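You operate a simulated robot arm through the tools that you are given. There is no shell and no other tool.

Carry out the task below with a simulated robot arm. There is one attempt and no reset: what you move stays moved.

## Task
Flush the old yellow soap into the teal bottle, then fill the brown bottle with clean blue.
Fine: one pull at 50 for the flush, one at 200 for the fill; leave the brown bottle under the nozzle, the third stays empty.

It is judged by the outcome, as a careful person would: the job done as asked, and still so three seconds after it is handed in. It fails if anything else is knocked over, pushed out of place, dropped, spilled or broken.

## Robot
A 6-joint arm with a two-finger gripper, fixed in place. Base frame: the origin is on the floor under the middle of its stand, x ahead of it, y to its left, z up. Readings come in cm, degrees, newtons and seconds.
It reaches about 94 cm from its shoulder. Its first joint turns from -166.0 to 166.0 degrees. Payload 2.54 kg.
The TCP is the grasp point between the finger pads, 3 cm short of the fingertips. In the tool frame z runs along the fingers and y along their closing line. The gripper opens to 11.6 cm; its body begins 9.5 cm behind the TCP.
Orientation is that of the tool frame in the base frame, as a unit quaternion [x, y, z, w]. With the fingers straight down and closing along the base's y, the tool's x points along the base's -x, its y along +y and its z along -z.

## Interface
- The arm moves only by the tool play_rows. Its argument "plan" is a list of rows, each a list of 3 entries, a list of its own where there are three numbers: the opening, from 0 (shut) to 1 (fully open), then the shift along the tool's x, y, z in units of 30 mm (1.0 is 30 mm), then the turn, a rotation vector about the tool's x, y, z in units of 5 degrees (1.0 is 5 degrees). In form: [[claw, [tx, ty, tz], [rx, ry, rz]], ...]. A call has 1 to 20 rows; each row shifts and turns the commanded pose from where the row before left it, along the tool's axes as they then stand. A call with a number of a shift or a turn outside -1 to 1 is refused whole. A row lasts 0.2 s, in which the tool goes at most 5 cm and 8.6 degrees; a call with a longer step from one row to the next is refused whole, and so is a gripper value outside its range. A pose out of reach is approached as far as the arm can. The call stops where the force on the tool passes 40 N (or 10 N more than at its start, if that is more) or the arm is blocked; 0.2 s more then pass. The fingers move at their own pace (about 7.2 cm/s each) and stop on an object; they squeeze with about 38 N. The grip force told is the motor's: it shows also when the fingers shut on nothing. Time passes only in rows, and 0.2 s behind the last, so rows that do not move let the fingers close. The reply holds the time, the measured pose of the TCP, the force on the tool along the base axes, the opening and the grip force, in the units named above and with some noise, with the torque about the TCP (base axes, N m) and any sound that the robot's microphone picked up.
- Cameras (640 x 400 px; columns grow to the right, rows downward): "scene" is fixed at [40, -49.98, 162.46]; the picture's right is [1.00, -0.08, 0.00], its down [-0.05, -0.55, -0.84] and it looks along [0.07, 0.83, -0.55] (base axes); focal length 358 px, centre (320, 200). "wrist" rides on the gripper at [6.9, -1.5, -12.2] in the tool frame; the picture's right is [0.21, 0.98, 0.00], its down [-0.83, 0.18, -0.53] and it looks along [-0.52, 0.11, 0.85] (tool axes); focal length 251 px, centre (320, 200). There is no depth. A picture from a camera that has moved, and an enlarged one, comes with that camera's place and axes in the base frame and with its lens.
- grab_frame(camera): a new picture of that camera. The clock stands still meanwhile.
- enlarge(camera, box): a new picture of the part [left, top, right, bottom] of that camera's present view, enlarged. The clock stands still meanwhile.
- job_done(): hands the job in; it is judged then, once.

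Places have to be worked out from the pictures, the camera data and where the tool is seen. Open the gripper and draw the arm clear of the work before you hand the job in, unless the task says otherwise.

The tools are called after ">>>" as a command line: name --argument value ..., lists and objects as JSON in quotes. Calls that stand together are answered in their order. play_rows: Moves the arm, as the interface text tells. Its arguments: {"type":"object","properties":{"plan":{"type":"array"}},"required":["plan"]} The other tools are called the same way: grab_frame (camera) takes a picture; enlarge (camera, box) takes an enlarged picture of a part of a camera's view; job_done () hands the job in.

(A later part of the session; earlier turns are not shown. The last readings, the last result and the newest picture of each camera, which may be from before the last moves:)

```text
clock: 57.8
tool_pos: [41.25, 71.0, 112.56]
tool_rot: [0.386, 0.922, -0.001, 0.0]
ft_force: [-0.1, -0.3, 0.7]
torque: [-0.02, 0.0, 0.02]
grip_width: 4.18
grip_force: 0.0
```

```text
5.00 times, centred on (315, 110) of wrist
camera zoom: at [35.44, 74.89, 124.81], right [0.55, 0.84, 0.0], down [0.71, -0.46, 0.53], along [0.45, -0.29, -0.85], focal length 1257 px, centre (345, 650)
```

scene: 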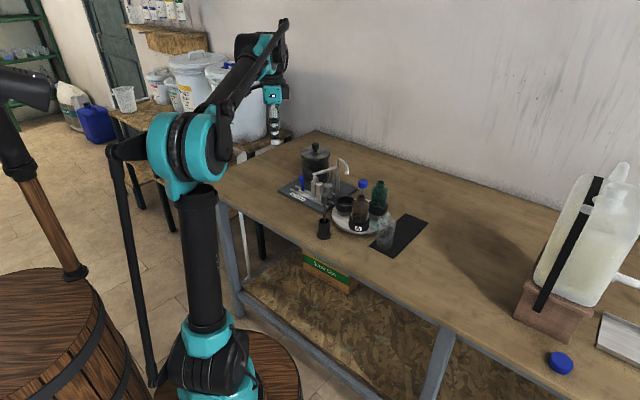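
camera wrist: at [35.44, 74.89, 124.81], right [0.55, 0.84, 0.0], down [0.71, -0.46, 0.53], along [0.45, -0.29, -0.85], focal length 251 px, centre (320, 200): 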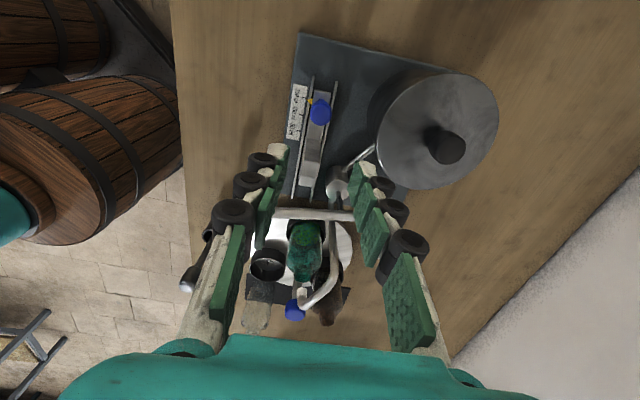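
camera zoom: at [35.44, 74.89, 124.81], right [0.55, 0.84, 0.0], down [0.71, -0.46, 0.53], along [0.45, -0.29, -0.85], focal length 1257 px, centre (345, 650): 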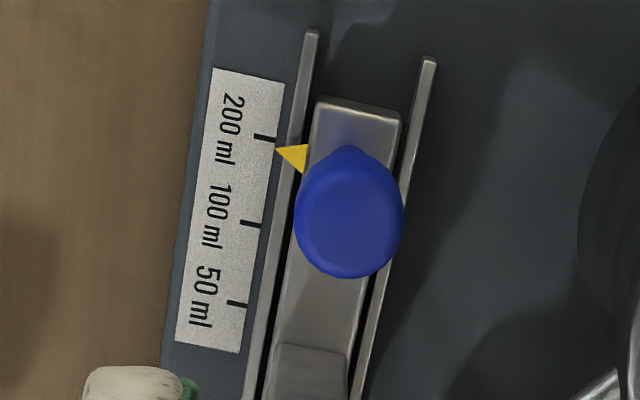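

The pointer is on 200. Now I'll move back over the turntable knob at about (63.1, 52.35) and turn slightly, so the fingers straddle the gap between the bottles.

>>> play_rows --plan '[[0.4, [-0.865, 0.0755, 0], [0, 0, 0]], [0.4, [-0.865, 0.0755, 0], [0, 0, 0]], [0.4, [-0.865, 0.0755, 0], [0, 0, 0]], [0.4, [-0.865, 0.0755, 0], [0, 0, 0]], [0.4, [-0.865, 0.0755, 0], [0, 0, 0]], [0.4, [-0.865, 0.0755, 0], [0, 0, 0]], [0.4, [-0.865, 0.0755, 0], [0, 0, 0]], [0.4, [-0.865, 0.0755, 0], [0, 0, 0]], [0.4, [-0.865, 0.0755, 0], [0, 0, 0]], [0.4, [-0.865, 0.0755, 0], [0, 0, 0]], [0.42, [-0.865, 0.0755, 0], [0, 0, 0]], [0.42, [0, 0, 0], [0, 0, -0.8]], [0.42, [0, 0, 0], [0, 0, -0.8]], [0.42, [0, 0, 0], [0, 0, 0]]]'

>>> grab_frame --camera "wrist"

>>> enlarge --camera "scene" --box '[300, 120, 430, 240]'

```text
clock: 60.8
tool_pos: [62.96, 52.74, 112.68]
tool_rot: [0.321, 0.947, -0.001, 0.0]
ft_force: [-0.4, 0.9, 0.6]
torque: [0.01, 0.0, -0.01]
grip_width: 4.84
grip_force: 0.1
```

```text
taken
camera wrist: at [56.71, 55.74, 124.96], right [0.42, 0.91, 0.0], down [0.77, -0.36, 0.53], along [0.48, -0.23, -0.85], focal length 251 px, centre (320, 200)
```

wrist: 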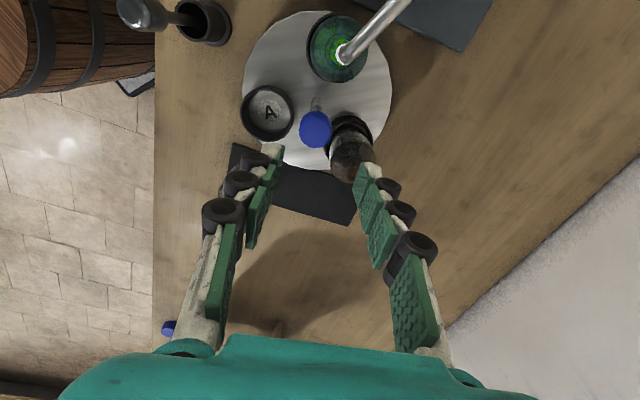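

```text
3.33 times, centred on (365, 180) of scene
camera zoom: at [40.0, -49.98, 162.46], right [1.0, -0.08, 0.0], down [-0.05, -0.55, -0.84], along [0.07, 0.83, -0.55], focal length 1193 px, centre (170, 267)
```

zoom: 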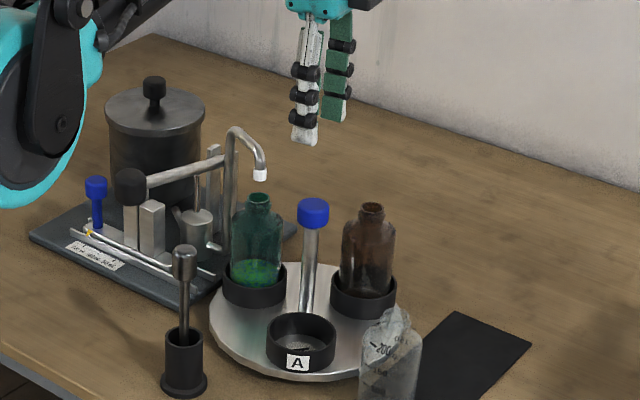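

The tool is about 4 mm off in y. I'll correct that and descend to 105 for a check.

>>> play_rows --plan '[[0.42, [-0.077, -0.1, 0.4], [0, 0, 0]], [0.42, [0, 0, 0.7], [0, 0, 0]], [0.42, [0, 0, 0.7], [0, 0, 0]], [0.42, [0, 0, 0.75], [0, 0, 0]], [0.42, [0, 0, 0], [0, 0, 0]]]'

>>> grab_frame --camera "wrist"

```text
clock: 62.0
tool_pos: [62.94, 52.44, 105.03]
tool_rot: [0.321, 0.947, -0.001, -0.001]
ft_force: [-0.8, -0.2, 0.2]
torque: [-0.04, 0.01, 0.0]
grip_width: 4.88
grip_force: 0.1
```

```text
taken
camera wrist: at [56.67, 55.36, 117.3], right [0.42, 0.91, 0.0], down [0.77, -0.36, 0.53], along [0.48, -0.23, -0.85], focal length 251 px, centre (320, 200)
```

wrist: 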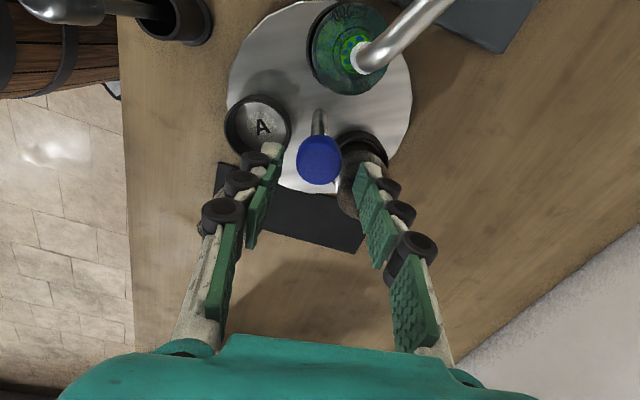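

Aligned on the knob axis. I'll descend to 102 and close.

>>> play_rows --plan '[[0.42, [0, 0, 0.35], [0, 0, 0]], [0.42, [0, 0, 0.4], [0, 0, 0]], [0.42, [0, 0, 0.27], [0, 0, 0]], [0.42, [0, 0, 0], [0, 0, 0]]]'

>>> grab_frame --camera "wrist"

>>> enlarge --camera "scene" --box '[320, 150, 410, 230]'

```text
clock: 63.0
tool_pos: [62.95, 52.39, 102.09]
tool_rot: [0.322, 0.947, -0.001, 0.0]
ft_force: [0.3, -0.3, 0.2]
torque: [0.0, 0.0, 0.0]
grip_width: 4.86
grip_force: 0.1
```

```text
taken
camera wrist: at [56.69, 55.37, 114.3], right [0.42, 0.91, 0.0], down [0.77, -0.36, 0.53], along [0.48, -0.23, -0.85], focal length 251 px, centre (320, 200)
```

wrist: 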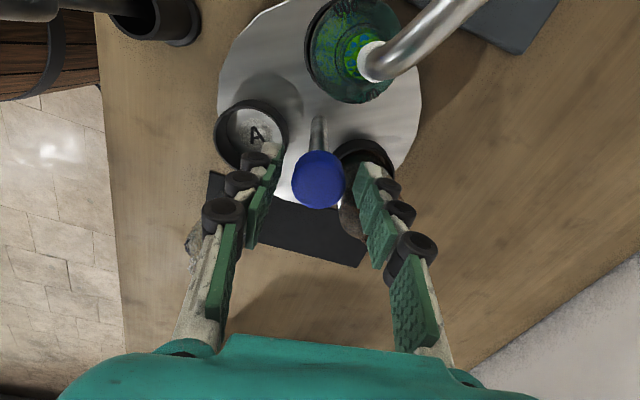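

```text
5.00 times, centred on (365, 190) of scene
camera zoom: at [40.0, -49.98, 162.46], right [1.0, -0.08, 0.0], down [-0.05, -0.55, -0.84], along [0.07, 0.83, -0.55], focal length 1790 px, centre (95, 250)
```

zoom: 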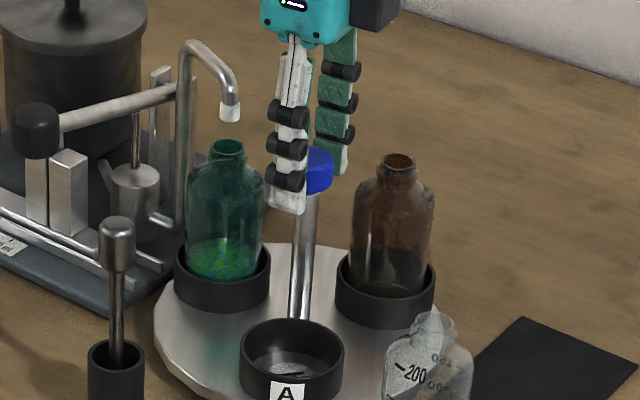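

Centred. I'll close on the knob and check the load.

>>> play_rows --plan '[[0.15, [0, 0, 0], [0, 0, 0]], [0.15, [0, 0, 0], [0, 0, 0]], [0.15, [0, 0, 0], [0, 0, 0]]]'

```text
clock: 63.8
tool_pos: [62.83, 52.34, 102.02]
tool_rot: [0.322, 0.947, 0.0, 0.0]
ft_force: [-8.8, -10.4, -9.1]
torque: [-0.2, 0.09, 0.05]
grip_width: 3.03
grip_force: 45.1
```

>>> play_rows --plan '[[0.15, [0, -0.018, 0.01], [0, 0, 0]], [0.15, [0, 0, 0], [0, 0, -0.4]], [0.15, [0, 0, 0], [0, 0, -0.4]], [0.15, [0, 0, 0], [0, 0, -0.5]], [0.15, [0, 0, 0], [0, 0, -0.5]], [0.15, [0, 0, 0], [0, 0, -0.5]], [0.15, [0, 0, 0], [0, 0, -0.5]], [0.15, [0, 0, 0], [0, 0, -0.5]], [0.15, [0, 0, 0], [0, 0, -0.5]], [0.15, [0, 0, 0], [0, 0, -0.5]], [0.15, [0, 0, 0], [0, 0, -0.5]], [0.15, [0, 0, 0], [0, 0, 0]]]'

>>> enlarge --camera "scene" --box '[320, 150, 410, 230]'

```text
clock: 66.4
tool_pos: [63.06, 52.26, 101.99]
tool_rot: [0.117, 0.993, 0.0, 0.0]
ft_force: [4.8, 7.3, 27.0]
torque: [0.18, -0.07, 0.04]
grip_width: 3.04
grip_force: 45.1
```

```text
5.00 times, centred on (365, 190) of scene
camera zoom: at [40.0, -49.98, 162.46], right [1.0, -0.08, 0.0], down [-0.05, -0.55, -0.84], along [0.07, 0.83, -0.55], focal length 1790 px, centre (95, 250)
```

zoom: 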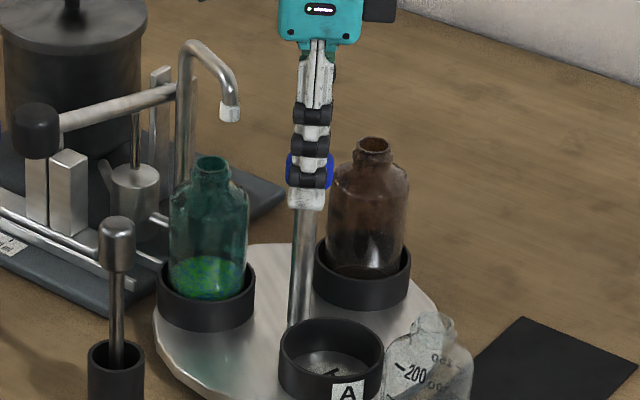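

24° done. There is a 27 N vertical load, so I'll ease up 1 mm and continue 30°.

>>> play_rows --plan '[[0.15, [0, 0, -0.035], [0, 0, 0]], [0.15, [0, 0, 0], [0, 0, -0.6]], [0.15, [0, 0, 0], [0, 0, -0.6]], [0.15, [0, 0, 0], [0, 0, -0.6]], [0.15, [0, 0, 0], [0, 0, -0.6]], [0.15, [0, 0, 0], [0, 0, -0.6]], [0.15, [0, 0, 0], [0, 0, -0.6]], [0.15, [0, 0, 0], [0, 0, -0.6]], [0.15, [0, 0, 0], [0, 0, -0.6]], [0.15, [0, 0, 0], [0, 0, -0.6]], [0.15, [0, 0, 0], [0, 0, -0.6]], [0.15, [0, 0, 0], [0, 0, 0]]]'

>>> grab_frame --camera "wrist"

>>> enlarge --camera "scene" --box '[320, 150, 410, 230]'

```text
clock: 69.0
tool_pos: [62.93, 52.39, 102.19]
tool_rot: [-0.143, 0.99, 0.0, 0.0]
ft_force: [4.3, -11.3, -6.5]
torque: [-0.38, 0.37, 0.03]
grip_width: 3.01
grip_force: 44.5
```

```text
taken
camera wrist: at [56.88, 48.87, 114.42], right [-0.48, 0.88, 0.0], down [0.74, 0.41, 0.53], along [0.47, 0.26, -0.85], focal length 251 px, centre (320, 200)
```

wrist: 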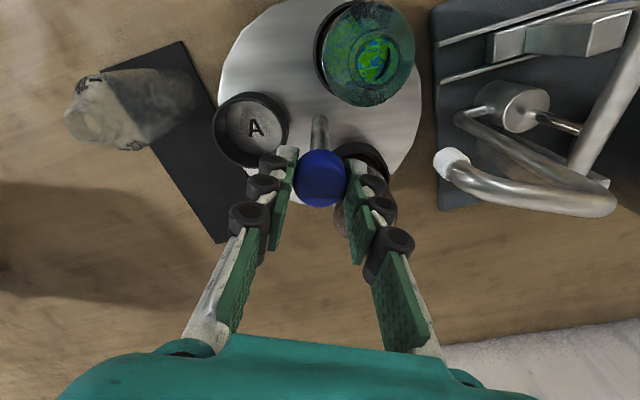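

```text
5.00 times, centred on (365, 190) of scene
camera zoom: at [40.0, -49.98, 162.46], right [1.0, -0.08, 0.0], down [-0.05, -0.55, -0.84], along [0.07, 0.83, -0.55], focal length 1790 px, centre (95, 250)
```

zoom: 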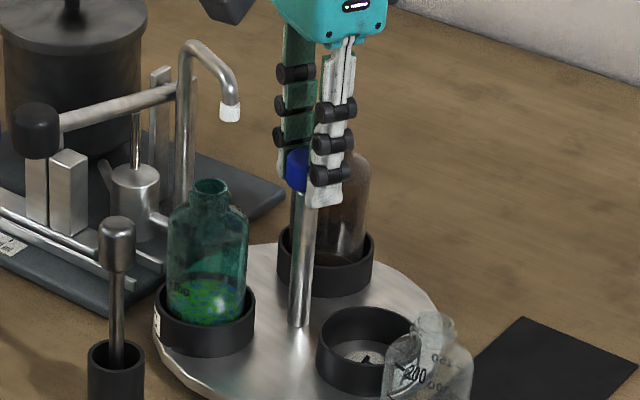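

54° done, with low loads and everything clear. Continuing another 33°.

>>> play_rows --plan '[[0.15, [0, 0, 0], [0, 0, -0.6]], [0.15, [0, 0, 0], [0, 0, -0.6]], [0.15, [0, 0, 0], [0, 0, -0.6]], [0.15, [0, 0, 0], [0, 0, -0.6]], [0.15, [0, 0, 0], [0, 0, -0.6]], [0.15, [0, 0, 0], [0, 0, -0.6]], [0.15, [0, 0, 0], [0, 0, -0.6]], [0.15, [0, 0, 0], [0, 0, -0.6]], [0.15, [0, 0, 0], [0, 0, -0.6]], [0.15, [0, 0, 0], [0, 0, -0.6]], [0.15, [0, 0, 0], [0, 0, -0.6]], [0.15, [0, 0, 0], [0, 0, 0]]]'

>>> grab_frame --camera "wrist"

>>> enlarge --camera "scene" --box '[320, 150, 410, 230]'

```text
clock: 71.6
tool_pos: [62.91, 52.21, 102.19]
tool_rot: [-0.42, 0.908, 0.001, 0.0]
ft_force: [14.2, 3.8, 26.8]
torque: [0.41, -0.61, 0.03]
grip_width: 2.99
grip_force: 45.5
```

```text
taken
camera wrist: at [59.73, 46.02, 114.38], right [-0.88, 0.47, 0.0], down [0.4, 0.75, 0.53], along [0.25, 0.47, -0.85], focal length 251 px, centre (320, 200)
```

wrist: 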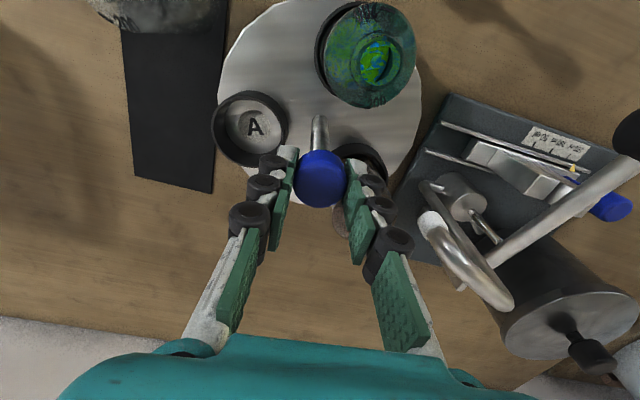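

```text
5.00 times, centred on (365, 190) of scene
camera zoom: at [40.0, -49.98, 162.46], right [1.0, -0.08, 0.0], down [-0.05, -0.55, -0.84], along [0.07, 0.83, -0.55], focal length 1790 px, centre (95, 250)
```

zoom: 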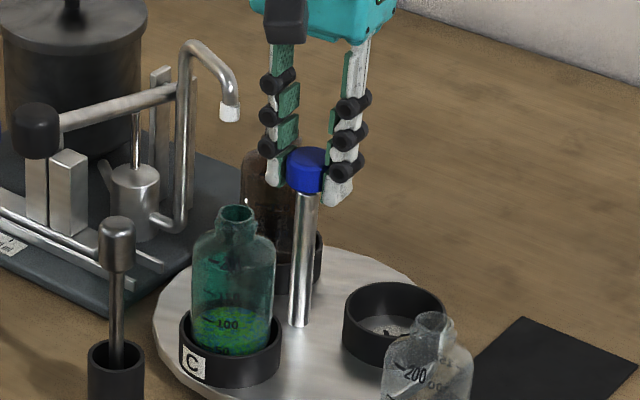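

87° done. I'll relieve the loads and turn 16° more, then finish with a fine approach.

>>> play_rows --plan '[[0.15, [-0.017, -0.012, -0.035], [0, 0, 0]], [0.15, [0, 0, 0], [0, 0, -0.6]], [0.15, [0, 0, 0], [0, 0, -0.6]], [0.15, [0, 0, 0], [0, 0, -0.6]], [0.15, [0, 0, 0], [0, 0, -0.6]], [0.15, [0, 0, 0], [0, 0, -0.6]], [0.15, [0, 0, 0], [0, 0, -0.3]], [0.15, [0, 0, 0], [0, 0, 0]]]'

>>> enlarge --camera "scene" --box '[320, 150, 410, 230]'

```text
clock: 73.4
tool_pos: [63.0, 52.57, 102.19]
tool_rot: [-0.546, 0.838, 0.001, -0.001]
ft_force: [-20.0, -18.2, -26.5]
torque: [-0.5, 0.49, 0.02]
grip_width: 3.0
grip_force: 45.2
```

```text
5.00 times, centred on (365, 190) of scene
camera zoom: at [40.0, -49.98, 162.46], right [1.0, -0.08, 0.0], down [-0.05, -0.55, -0.84], along [0.07, 0.83, -0.55], focal length 1790 px, centre (95, 250)
```

zoom: 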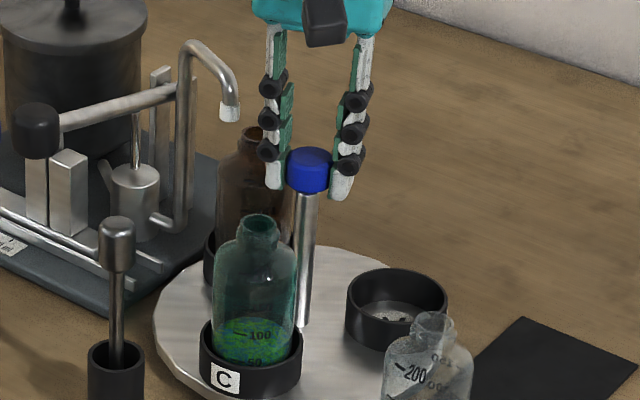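

103.8° done, with 16.2° left. I'll relieve the load and finish slowly.

>>> play_rows --plan '[[0.15, [0.032, 0.015, 0.033], [0, 0, 0]], [0.15, [0, 0, 0], [0, 0, -0.5]], [0.15, [0, 0, 0], [0, 0, -0.5]], [0.15, [0, 0, 0], [0, 0, -0.5]], [0.15, [0, 0, 0], [0, 0, -0.5]], [0.15, [0, 0, 0], [0, 0, -0.5]], [0.15, [0, 0, 0], [0, 0, -0.5]], [0.15, [0, 0, 0], [0, 0, -0.24]], [0.15, [0, 0, 0], [0, 0, 0]]]'

>>> grab_frame --camera "wrist"

>>> enlarge --camera "scene" --box '[320, 150, 410, 230]'

```text
clock: 75.4
tool_pos: [62.99, 52.27, 102.15]
tool_rot: [-0.657, 0.754, 0.0, 0.001]
ft_force: [12.3, 26.0, 24.8]
torque: [0.69, -0.31, 0.06]
grip_width: 2.98
grip_force: 44.7
```

```text
taken
camera wrist: at [63.63, 45.23, 114.39], right [-1.0, -0.08, 0.0], down [-0.07, 0.84, 0.53], along [-0.04, 0.53, -0.85], focal length 251 px, centre (320, 200)
```

wrist: 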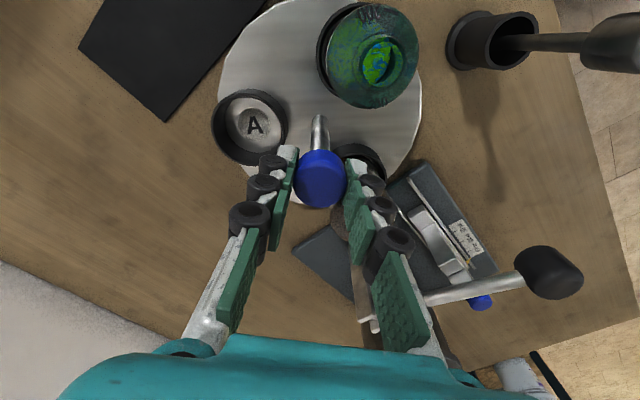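

```text
5.00 times, centred on (365, 190) of scene
camera zoom: at [40.0, -49.98, 162.46], right [1.0, -0.08, 0.0], down [-0.05, -0.55, -0.84], along [0.07, 0.83, -0.55], focal length 1790 px, centre (95, 250)
```

zoom: 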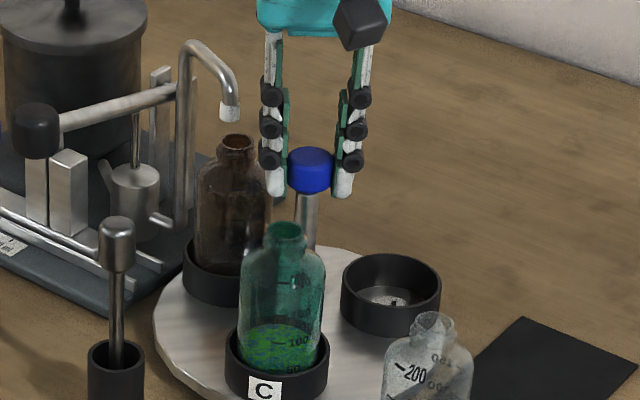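

The brown mouth is at about 128° and needs to be at 137°, so the knob slipped roughly 8° in the grip at the start of the turn. I'll relieve the load and turn another 8.4°.

>>> play_rows --plan '[[0.15, [-0.035, -0.012, -0.033], [0, 0, 0]], [0.15, [0, 0, 0], [0, 0, -0.4]], [0.15, [0, 0, 0], [0, 0, -0.4]], [0.15, [0, 0, 0], [0, 0, -0.4]], [0.15, [0, 0, 0], [0, 0, -0.48]], [0.15, [0, 0, 0], [0, 0, 0]]]'

>>> grab_frame --camera "wrist"

>>> enlarge --camera "scene" --box '[320, 150, 410, 230]'

```text
clock: 76.8
tool_pos: [62.94, 52.24, 102.04]
tool_rot: [0.711, -0.703, 0.001, 0.002]
ft_force: [-18.9, -16.6, -32.3]
torque: [-0.54, 0.28, -0.02]
grip_width: 3.02
grip_force: 45.1
```

```text
taken
camera wrist: at [64.7, 45.43, 114.41], right [-0.97, -0.23, 0.0], down [-0.19, 0.83, 0.53], along [-0.12, 0.52, -0.85], focal length 251 px, centre (320, 200)
```

wrist: 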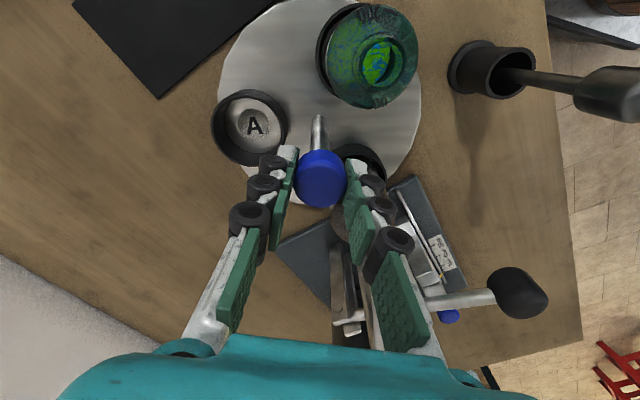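

```text
5.00 times, centred on (365, 190) of scene
camera zoom: at [40.0, -49.98, 162.46], right [1.0, -0.08, 0.0], down [-0.05, -0.55, -0.84], along [0.07, 0.83, -0.55], focal length 1790 px, centre (95, 250)
```

zoom: 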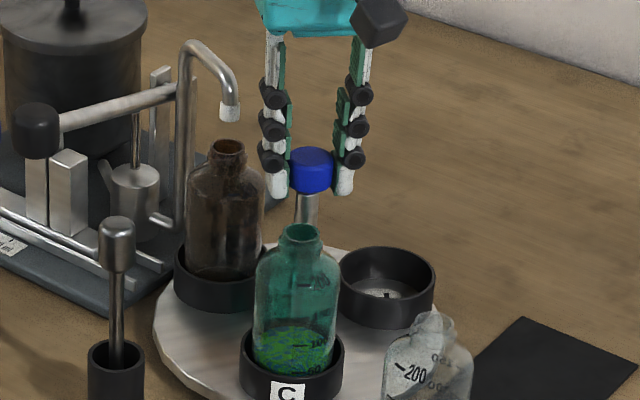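

Brown's mouth is now at the spot where teal's was, under the nozzle. I'll ease the load, release and lift straight up.

>>> play_rows --plan '[[0.15, [0.023, 0.027, 0.043], [0, 0, 0]], [0.4, [0, 0, 0], [0, 0, 0]], [0.4, [0, 0, 0], [0, 0, 0]], [0.4, [0, 0, 0], [0, 0, 0]], [0.4, [0, 0, -0.4], [0, 0, 0]], [0.4, [0, 0, -0.6], [0, 0, 0]], [0.4, [0, 0, -0.8], [0, 0, 0]], [0.4, [0, 0, -0.9], [0, 0, 0]], [0.4, [0, 0, -0.9], [0, 0, 0]], [0.4, [0, 0, 0], [0, 0, 0]]]'

>>> grab_frame --camera "wrist"

>>> enlarge --camera "scene" --box '[320, 150, 410, 230]'

>>> enlarge --camera "scene" --box '[340, 165, 380, 190]'

```text
clock: 79.0
tool_pos: [62.65, 52.45, 112.9]
tool_rot: [0.71, -0.704, -0.001, 0.0]
ft_force: [-0.4, 0.2, -0.3]
torque: [0.01, 0.01, -0.05]
grip_width: 4.62
grip_force: 0.0
```

```text
taken
camera wrist: at [64.5, 45.53, 125.1], right [-0.97, -0.22, 0.0], down [-0.19, 0.82, 0.53], along [-0.12, 0.52, -0.85], focal length 251 px, centre (320, 200)
```

wrist: 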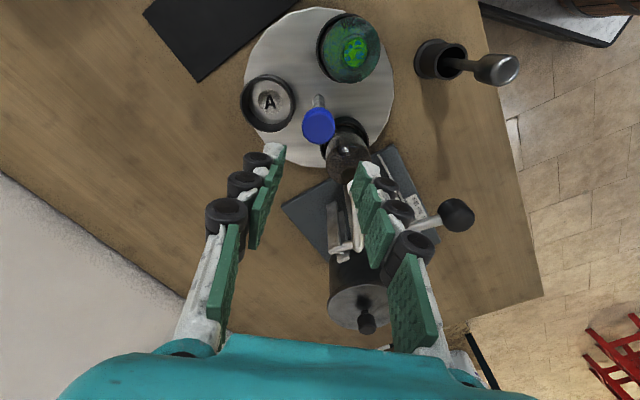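

```text
5.00 times, centred on (365, 190) of scene
camera zoom: at [40.0, -49.98, 162.46], right [1.0, -0.08, 0.0], down [-0.05, -0.55, -0.84], along [0.07, 0.83, -0.55], focal length 1790 px, centre (95, 250)
```

zoom: 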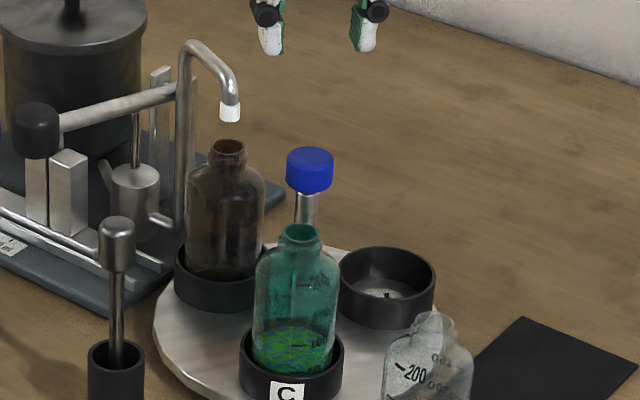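

```text
16.00 times, centred on (360, 178) of scene
camera zoom: at [40.0, -49.98, 162.46], right [1.0, -0.08, 0.0], down [-0.05, -0.55, -0.84], along [0.07, 0.83, -0.55], focal length 5727 px, centre (-320, 560)
```

zoom: 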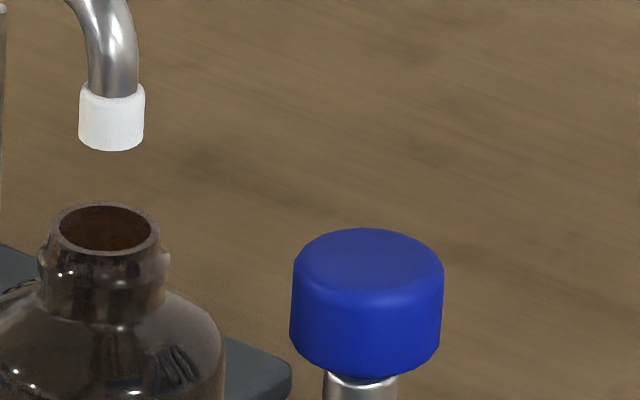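

Brown is aligned under the nozzle (mouth centre 109 px, nozzle 111 px). Next I'll rotate the gripper and travel over the lever ball for the 200 pull.

>>> play_rows --plan '[[0.5, [0, 0, 0], [0, 0, 1]], [0.5, [0, 0, 0], [0, 0, 1]], [0.5, [0, 0, 0], [0, 0, 1]], [0.5, [0, 0, 0], [0, 0, 1]], [0.5, [0, 0, 0], [0, 0, 1]], [0.5, [0, 0, 0], [0, 0, 1]], [0.5, [0, 0, 0], [0, 0, 1]], [0.5, [0, 0, 0], [0, 0, 1]], [0.5, [0, 0, 0], [0, 0, 1]], [0.5, [0, 0, 0], [0, 0, 0.26]], [0.5, [0.402, 0.818, 0], [0, 0, 0]], [0.5, [0.402, 0.818, 0], [0, 0, 0]], [0.5, [0.402, 0.818, 0], [0, 0, 0]], [0.5, [0.402, 0.818, 0], [0, 0, 0]], [0.5, [0.402, 0.818, 0], [0, 0, 0]], [0.5, [0.402, 0.818, 0], [0, 0, 0]], [0.5, [0.402, 0.818, 0], [0, 0, 0]], [0.5, [0, 0, 0], [0, 0, 0]]]'

>>> grab_frame --camera "wrist"

>>> enlarge --camera "scene" --box '[270, 130, 390, 220]'

```text
clock: 82.8
tool_pos: [44.88, 58.62, 113.07]
tool_rot: [-0.377, 0.926, 0.001, 0.0]
ft_force: [-0.5, 0.2, -0.4]
torque: [-0.01, 0.0, -0.02]
grip_width: 5.79
grip_force: 0.0
```

```text
taken
camera wrist: at [41.09, 52.68, 125.19], right [-0.84, 0.55, 0.0], down [0.46, 0.71, 0.53], along [0.29, 0.45, -0.85], focal length 251 px, centre (320, 200)
```

wrist: 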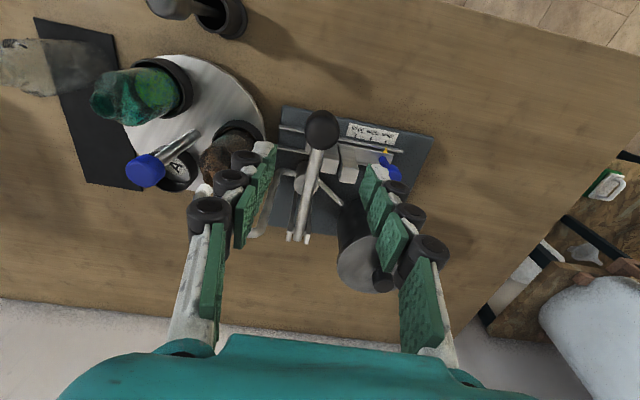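

```text
4.44 times, centred on (330, 175) of scene
camera zoom: at [40.0, -49.98, 162.46], right [1.0, -0.08, 0.0], down [-0.05, -0.55, -0.84], along [0.07, 0.83, -0.55], focal length 1591 px, centre (276, 311)
```

zoom: 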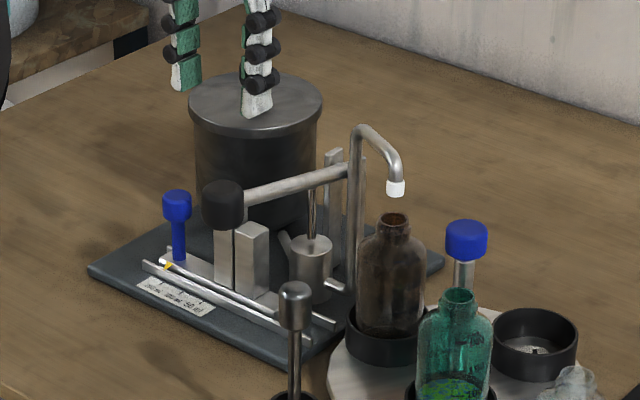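

I'll correct by about 3 mm and descend to 105 first.

>>> play_rows --plan '[[0.5, [-0.02, 0.11, 0.5], [0, 0, 0]], [0.5, [0, 0, 0.7], [0, 0, 0]], [0.5, [0, 0, 0.7], [0, 0, 0]], [0.5, [0, 0, 0.75], [0, 0, 0]], [0.5, [0, 0, 0.4], [0, 0, 0]], [0.5, [0, 0, 0.4], [0, 0, 0]], [0.5, [0, 0, 0], [0, 0, 0]]]'

>>> grab_frame --camera "wrist"

>>> enlarge --camera "scene" --box '[270, 130, 390, 220]'

```text
clock: 84.4
tool_pos: [44.61, 59.02, 102.72]
tool_rot: [-0.377, 0.926, -0.001, -0.001]
ft_force: [0.0, 1.0, 0.4]
torque: [0.02, 0.0, -0.01]
grip_width: 5.8
grip_force: 0.2
```

```text
taken
camera wrist: at [40.78, 53.09, 114.92], right [-0.84, 0.55, 0.0], down [0.46, 0.71, 0.53], along [0.29, 0.45, -0.85], focal length 251 px, centre (320, 200)
```

wrist: 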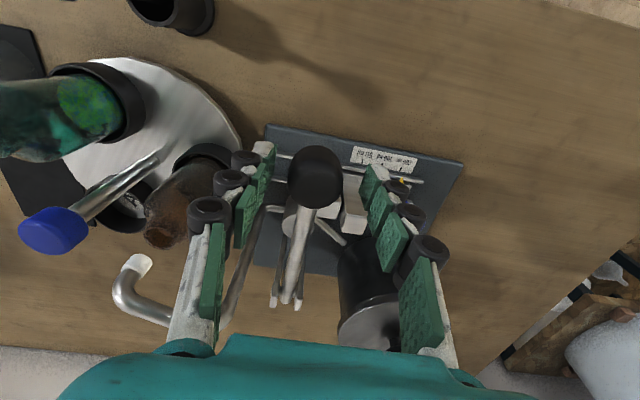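

```text
4.44 times, centred on (330, 175) of scene
camera zoom: at [40.0, -49.98, 162.46], right [1.0, -0.08, 0.0], down [-0.05, -0.55, -0.84], along [0.07, 0.83, -0.55], focal length 1591 px, centre (276, 311)
```

zoom: 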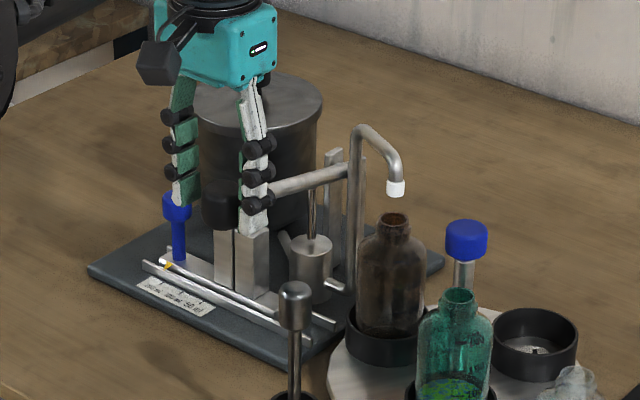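

The ball is between the pads, about 2.5 mm left of centre. I'll shift, close, and check the load.

>>> play_rows --plan '[[0.5, [0, -0.07, 0], [0, 0, 0]], [0.2, [0, 0, 0], [0, 0, 0]], [0.2, [0, 0, 0], [0, 0, 0]], [0.2, [0, 0, 0], [0, 0, 0]], [0.2, [0, 0, 0], [0, 0, 0]]]'

>>> grab_frame --camera "wrist"

>>> enlarge --camera "scene" --box '[270, 130, 390, 220]'

```text
clock: 85.6
tool_pos: [44.82, 58.87, 102.75]
tool_rot: [-0.377, 0.926, 0.0, -0.001]
ft_force: [4.9, -7.8, -1.8]
torque: [-0.26, -0.05, -0.07]
grip_width: 3.22
grip_force: 45.2
```

```text
taken
camera wrist: at [40.95, 52.91, 114.95], right [-0.84, 0.55, 0.0], down [0.46, 0.71, 0.53], along [0.29, 0.45, -0.85], focal length 251 px, centre (320, 200)
```

wrist: 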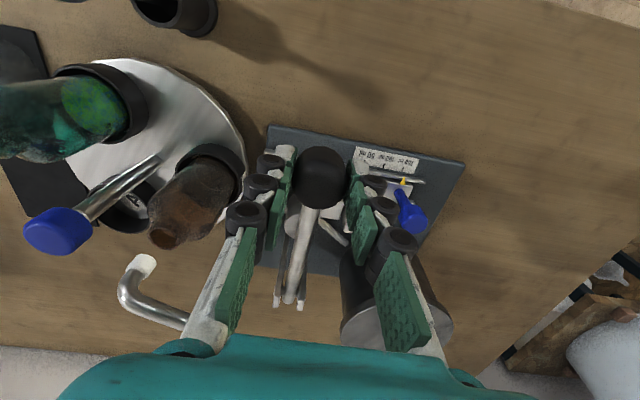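

```text
4.44 times, centred on (330, 175) of scene
camera zoom: at [40.0, -49.98, 162.46], right [1.0, -0.08, 0.0], down [-0.05, -0.55, -0.84], along [0.07, 0.83, -0.55], focal length 1591 px, centre (276, 311)
```

zoom: 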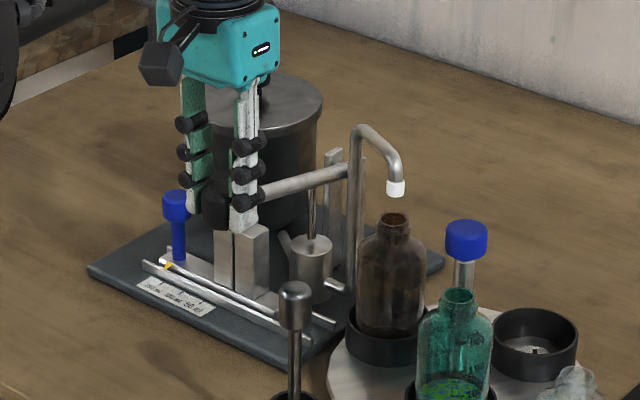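

Good grip near the top of the ball, so the fingertips stay clear of the base plate. Settings are confirmed: slider at 200, brown under the nozzle. Now I'll start the single long pull, following the arc.

>>> play_rows --plan '[[0.2, [0.027, 0, 0.167], [0, 0, 0]], [0.2, [0.022, 0, 0.167], [0, 0, 0]], [0.2, [0.017, 0, 0.167], [0, 0, 0]], [0.2, [0.012, 0, 0.167], [0, 0, 0]], [0.2, [0.007, 0, 0.167], [0, 0, 0]], [0.2, [0.002, 0, 0.167], [0, 0, 0]], [0.2, [-0.004, 0, 0.167], [0, 0, 0]], [0.2, [-0.009, 0, 0.167], [0, 0, 0]], [0.2, [-0.014, 0, 0.167], [0, 0, 0]], [0.2, [-0.019, 0, 0.167], [0, 0, 0]], [0.2, [-0.024, 0, 0.167], [0, 0, 0]], [0.2, [-0.029, 0, 0.167], [0, 0, 0]]]'

>>> grab_frame --camera "wrist"

>>> enlarge --camera "scene" --box '[270, 130, 390, 220]'

```text
clock: 88.2
tool_pos: [44.7, 58.84, 96.45]
tool_rot: [-0.378, 0.926, 0.0, -0.001]
ft_force: [-9.3, 6.5, 8.6]
torque: [0.91, -0.73, 0.01]
grip_width: 3.23
grip_force: 44.9
```

```text
taken
camera wrist: at [41.0, 52.91, 108.74], right [-0.84, 0.55, 0.0], down [0.46, 0.71, 0.53], along [0.29, 0.45, -0.85], focal length 251 px, centre (320, 200)
```

wrist: 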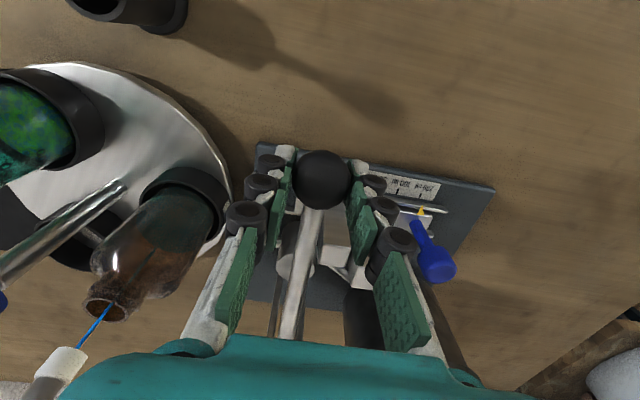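

```text
4.44 times, centred on (330, 175) of scene
camera zoom: at [40.0, -49.98, 162.46], right [1.0, -0.08, 0.0], down [-0.05, -0.55, -0.84], along [0.07, 0.83, -0.55], focal length 1591 px, centre (276, 311)
```

zoom: 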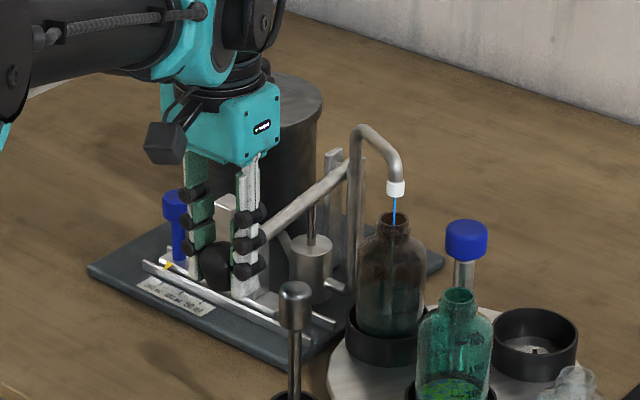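

Clean blue is flowing straight into the brown bottle. I'll continue the same stroke downward along the arc.

>>> play_rows --plan '[[0.2, [-0.035, 0, 0.167], [0, 0, 0]], [0.2, [-0.04, 0, 0.167], [0, 0, 0]], [0.2, [-0.046, 0, 0.167], [0, 0, 0]], [0.2, [-0.052, 0, 0.167], [0, 0, 0]], [0.2, [-0.057, 0, 0.167], [0, 0, 0]], [0.2, [-0.065, 0, 0.167], [0, 0, 0]]]'

>>> grab_frame --camera "wrist"

>>> enlarge --camera "scene" --box '[270, 130, 390, 220]'

```text
clock: 89.6
tool_pos: [45.38, 59.5, 93.62]
tool_rot: [-0.378, 0.926, 0.0, -0.001]
ft_force: [-29.2, 7.7, 3.3]
torque: [0.78, -0.39, -0.01]
grip_width: 3.19
grip_force: 45.3
```

```text
taken
camera wrist: at [41.64, 53.53, 105.81], right [-0.84, 0.55, 0.0], down [0.46, 0.71, 0.53], along [0.29, 0.45, -0.85], focal length 251 px, centre (320, 200)
```

wrist: 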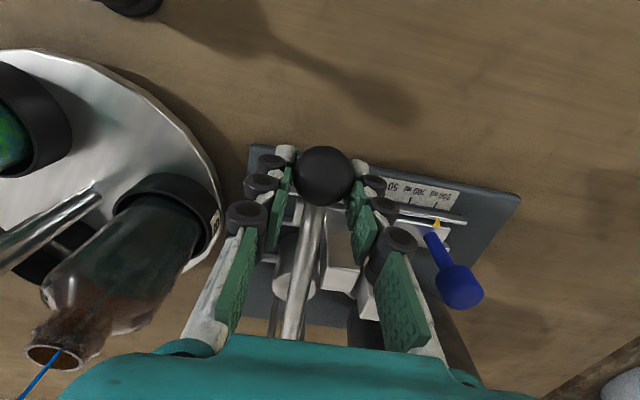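

```text
4.44 times, centred on (330, 175) of scene
camera zoom: at [40.0, -49.98, 162.46], right [1.0, -0.08, 0.0], down [-0.05, -0.55, -0.84], along [0.07, 0.83, -0.55], focal length 1591 px, centre (276, 311)
```

zoom: 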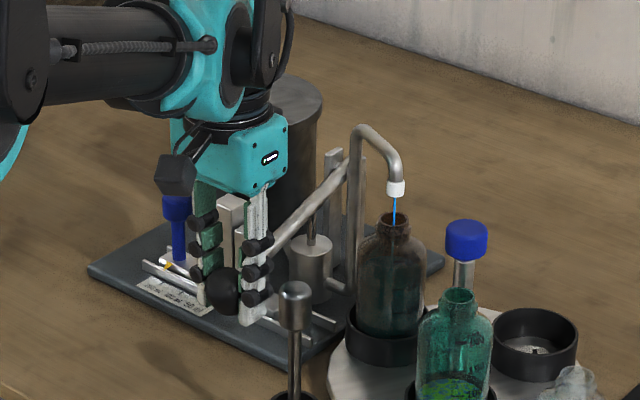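

Still flowing well. Some side load is building at about 30 N, so I'll recentre slightly and continue down the arc.

>>> play_rows --plan '[[0.2, [-0.043, 0.03, 0.167], [0, 0, 0]], [0.2, [-0.065, 0, 0.167], [0, 0, 0]], [0.2, [-0.072, 0, 0.167], [0, 0, 0]], [0.2, [-0.08, 0, 0.167], [0, 0, 0]]]'

>>> grab_frame --camera "wrist"

>>> enlarge --camera "scene" --box '[290, 140, 380, 215]'

```text
clock: 90.6
tool_pos: [45.98, 60.04, 91.56]
tool_rot: [-0.377, 0.926, -0.001, -0.001]
ft_force: [-6.8, 5.2, 9.5]
torque: [0.65, -0.69, -0.06]
grip_width: 3.19
grip_force: 45.0
```

```text
taken
camera wrist: at [42.17, 54.13, 103.79], right [-0.84, 0.55, 0.0], down [0.46, 0.71, 0.53], along [0.29, 0.44, -0.85], focal length 251 px, centre (320, 200)
```

wrist: 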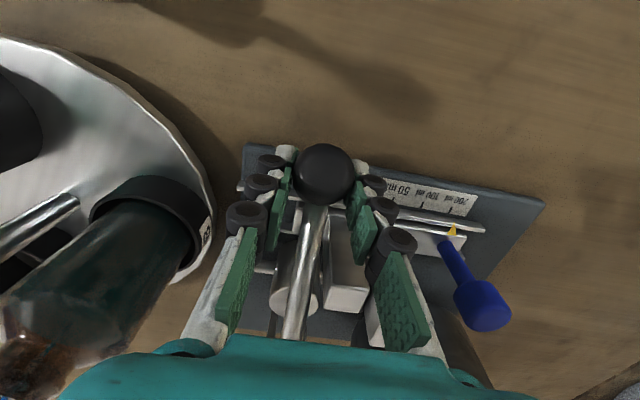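

```text
5.33 times, centred on (335, 178) of scene
camera zoom: at [40.0, -49.98, 162.46], right [1.0, -0.08, 0.0], down [-0.05, -0.55, -0.84], along [0.07, 0.83, -0.55], focal length 1909 px, centre (240, 320)
```

zoom: 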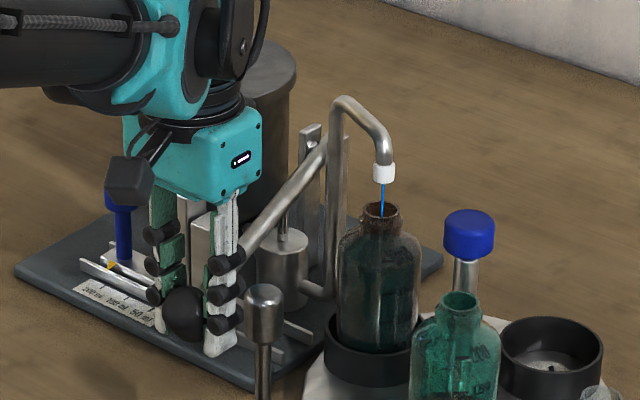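

The ball is at z≈90.8 by triangulation, about 172 ml along, and the stream is still running. The end should be near z≈89.3, so I'll go down in small steps and watch the force, since the fingertips are only about 1.4 cm above the base plate.

>>> play_rows --plan '[[0.2, [-0.03, 0, 0.1], [0, 0, 0]], [0.2, [-0.03, 0, 0.1], [0, 0, 0]]]'

>>> grab_frame --camera "wrist"

>>> enlarge --camera "scene" --box '[295, 165, 355, 215]'

```text
clock: 91.2
tool_pos: [46.08, 60.25, 90.91]
tool_rot: [-0.377, 0.926, 0.0, 0.0]
ft_force: [-2.3, 9.1, 12.8]
torque: [0.83, -0.79, -0.07]
grip_width: 3.19
grip_force: 45.5
```

```text
taken
camera wrist: at [42.36, 54.29, 103.17], right [-0.84, 0.55, 0.0], down [0.46, 0.71, 0.53], along [0.29, 0.45, -0.85], focal length 251 px, centre (320, 200)
```

wrist: 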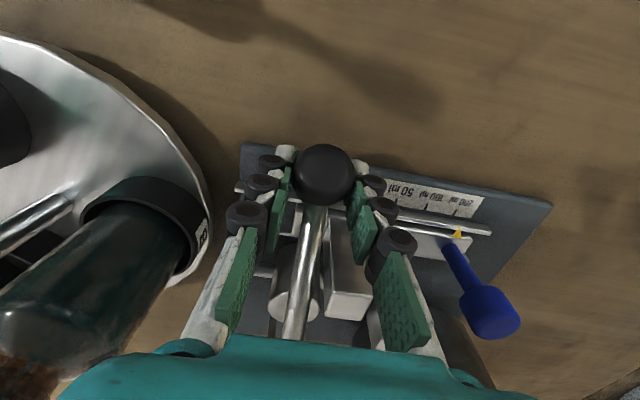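

```text
8.00 times, centred on (325, 190) of scene
camera zoom: at [40.0, -49.98, 162.46], right [1.0, -0.08, 0.0], down [-0.05, -0.55, -0.84], along [0.07, 0.83, -0.55], focal length 2864 px, centre (280, 280)
```

zoom: 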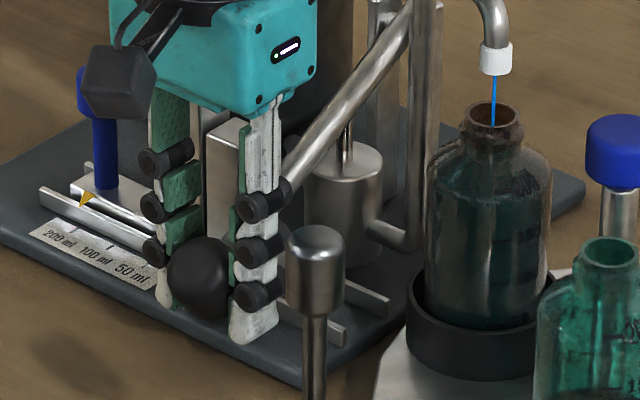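

Still flowing with only 13 N of vertical load. Continuing down in small steps.

>>> play_rows --plan '[[0.2, [-0.03, 0, 0.08], [0, 0, 0]], [0.2, [-0.03, 0, 0.08], [0, 0, 0]]]'

>>> grab_frame --camera "wrist"

>>> enlarge --camera "scene" --box '[295, 165, 355, 215]'

```text
clock: 91.8
tool_pos: [46.1, 60.44, 90.44]
tool_rot: [-0.377, 0.926, 0.0, -0.001]
ft_force: [-2.5, 8.6, 16.2]
torque: [0.26, -0.14, -0.05]
grip_width: 3.25
grip_force: 44.6
```

```text
taken
camera wrist: at [42.45, 54.38, 102.74], right [-0.84, 0.55, 0.0], down [0.46, 0.71, 0.53], along [0.29, 0.45, -0.85], focal length 251 px, centre (320, 200)
```

wrist: 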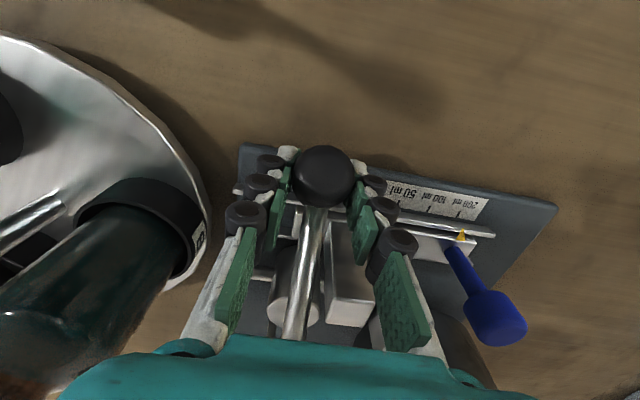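

```text
8.00 times, centred on (325, 190) of scene
camera zoom: at [40.0, -49.98, 162.46], right [1.0, -0.08, 0.0], down [-0.05, -0.55, -0.84], along [0.07, 0.83, -0.55], focal length 2864 px, centre (280, 280)
```

zoom: 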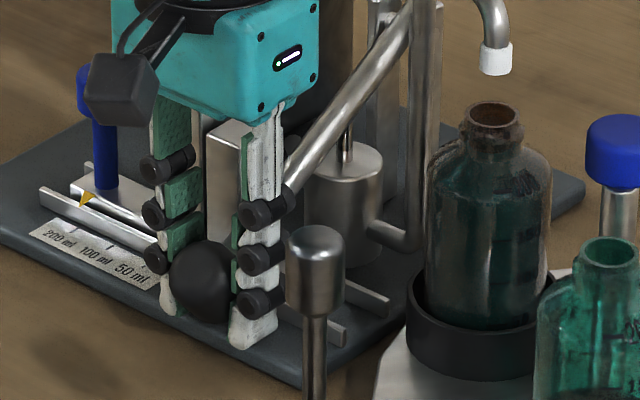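

The stream has stopped and the ball no longer follows the gripper (z≈90.1), which suggests the full-stroke stop. I'll check the fill level and the lever closely.

>>> enlarge --camera "scene" --box '[345, 172, 385, 215]'

>>> enlarge --camera "scene" --box '[310, 155, 350, 205]'

>>> enlarge --camera "wrist" --box '[220, 130, 460, 350]'

```text
9.30 times, centred on (365, 194) of scene
camera zoom: at [40.0, -49.98, 162.46], right [1.0, -0.08, 0.0], down [-0.05, -0.55, -0.84], along [0.07, 0.83, -0.55], focal length 3330 px, centre (-99, 260)
```

zoom: 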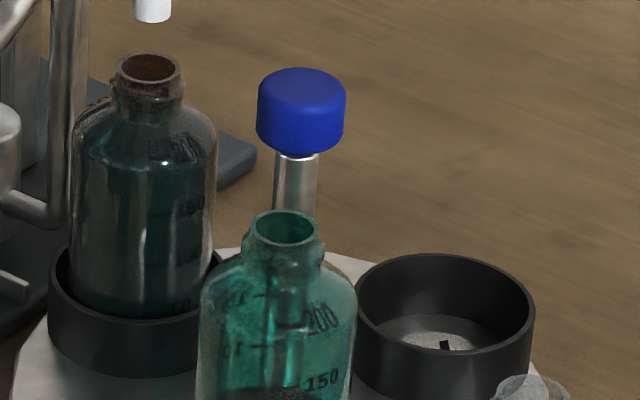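

```text
8.00 times, centred on (330, 180) of scene
camera zoom: at [40.0, -49.98, 162.46], right [1.0, -0.08, 0.0], down [-0.05, -0.55, -0.84], along [0.07, 0.83, -0.55], focal length 2864 px, centre (240, 360)
```

zoom: 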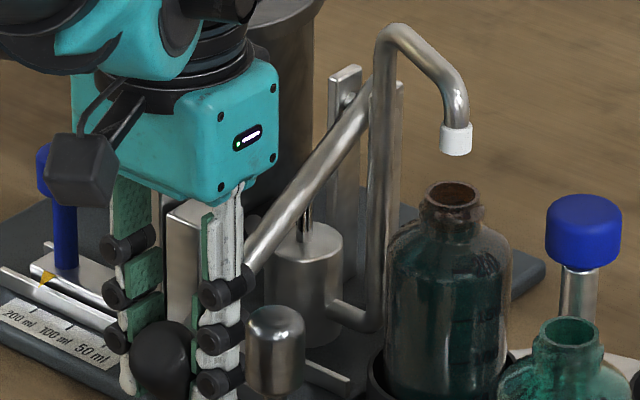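

```text
1.82 times, centred on (340, 240) of wrist
camera zoom: at [42.45, 54.38, 102.74], right [-0.84, 0.55, 0.0], down [0.46, 0.71, 0.53], along [0.29, 0.45, -0.85], focal length 457 px, centre (284, 127)
```

zoom: 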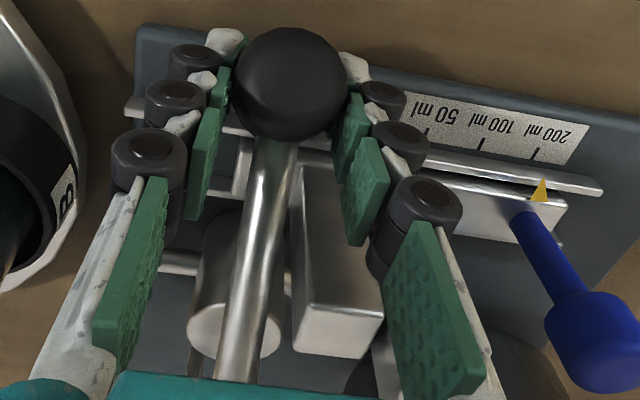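

>>> enlarge --camera "scene" --box '[305, 185, 340, 208]'

```text
16.00 times, centred on (322, 196) of scene
camera zoom: at [40.0, -49.98, 162.46], right [1.0, -0.08, 0.0], down [-0.05, -0.55, -0.84], along [0.07, 0.83, -0.55], focal length 5727 px, centre (280, 256)
```

zoom: 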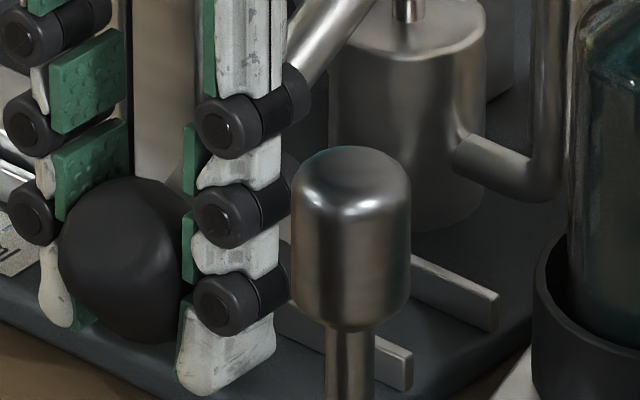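

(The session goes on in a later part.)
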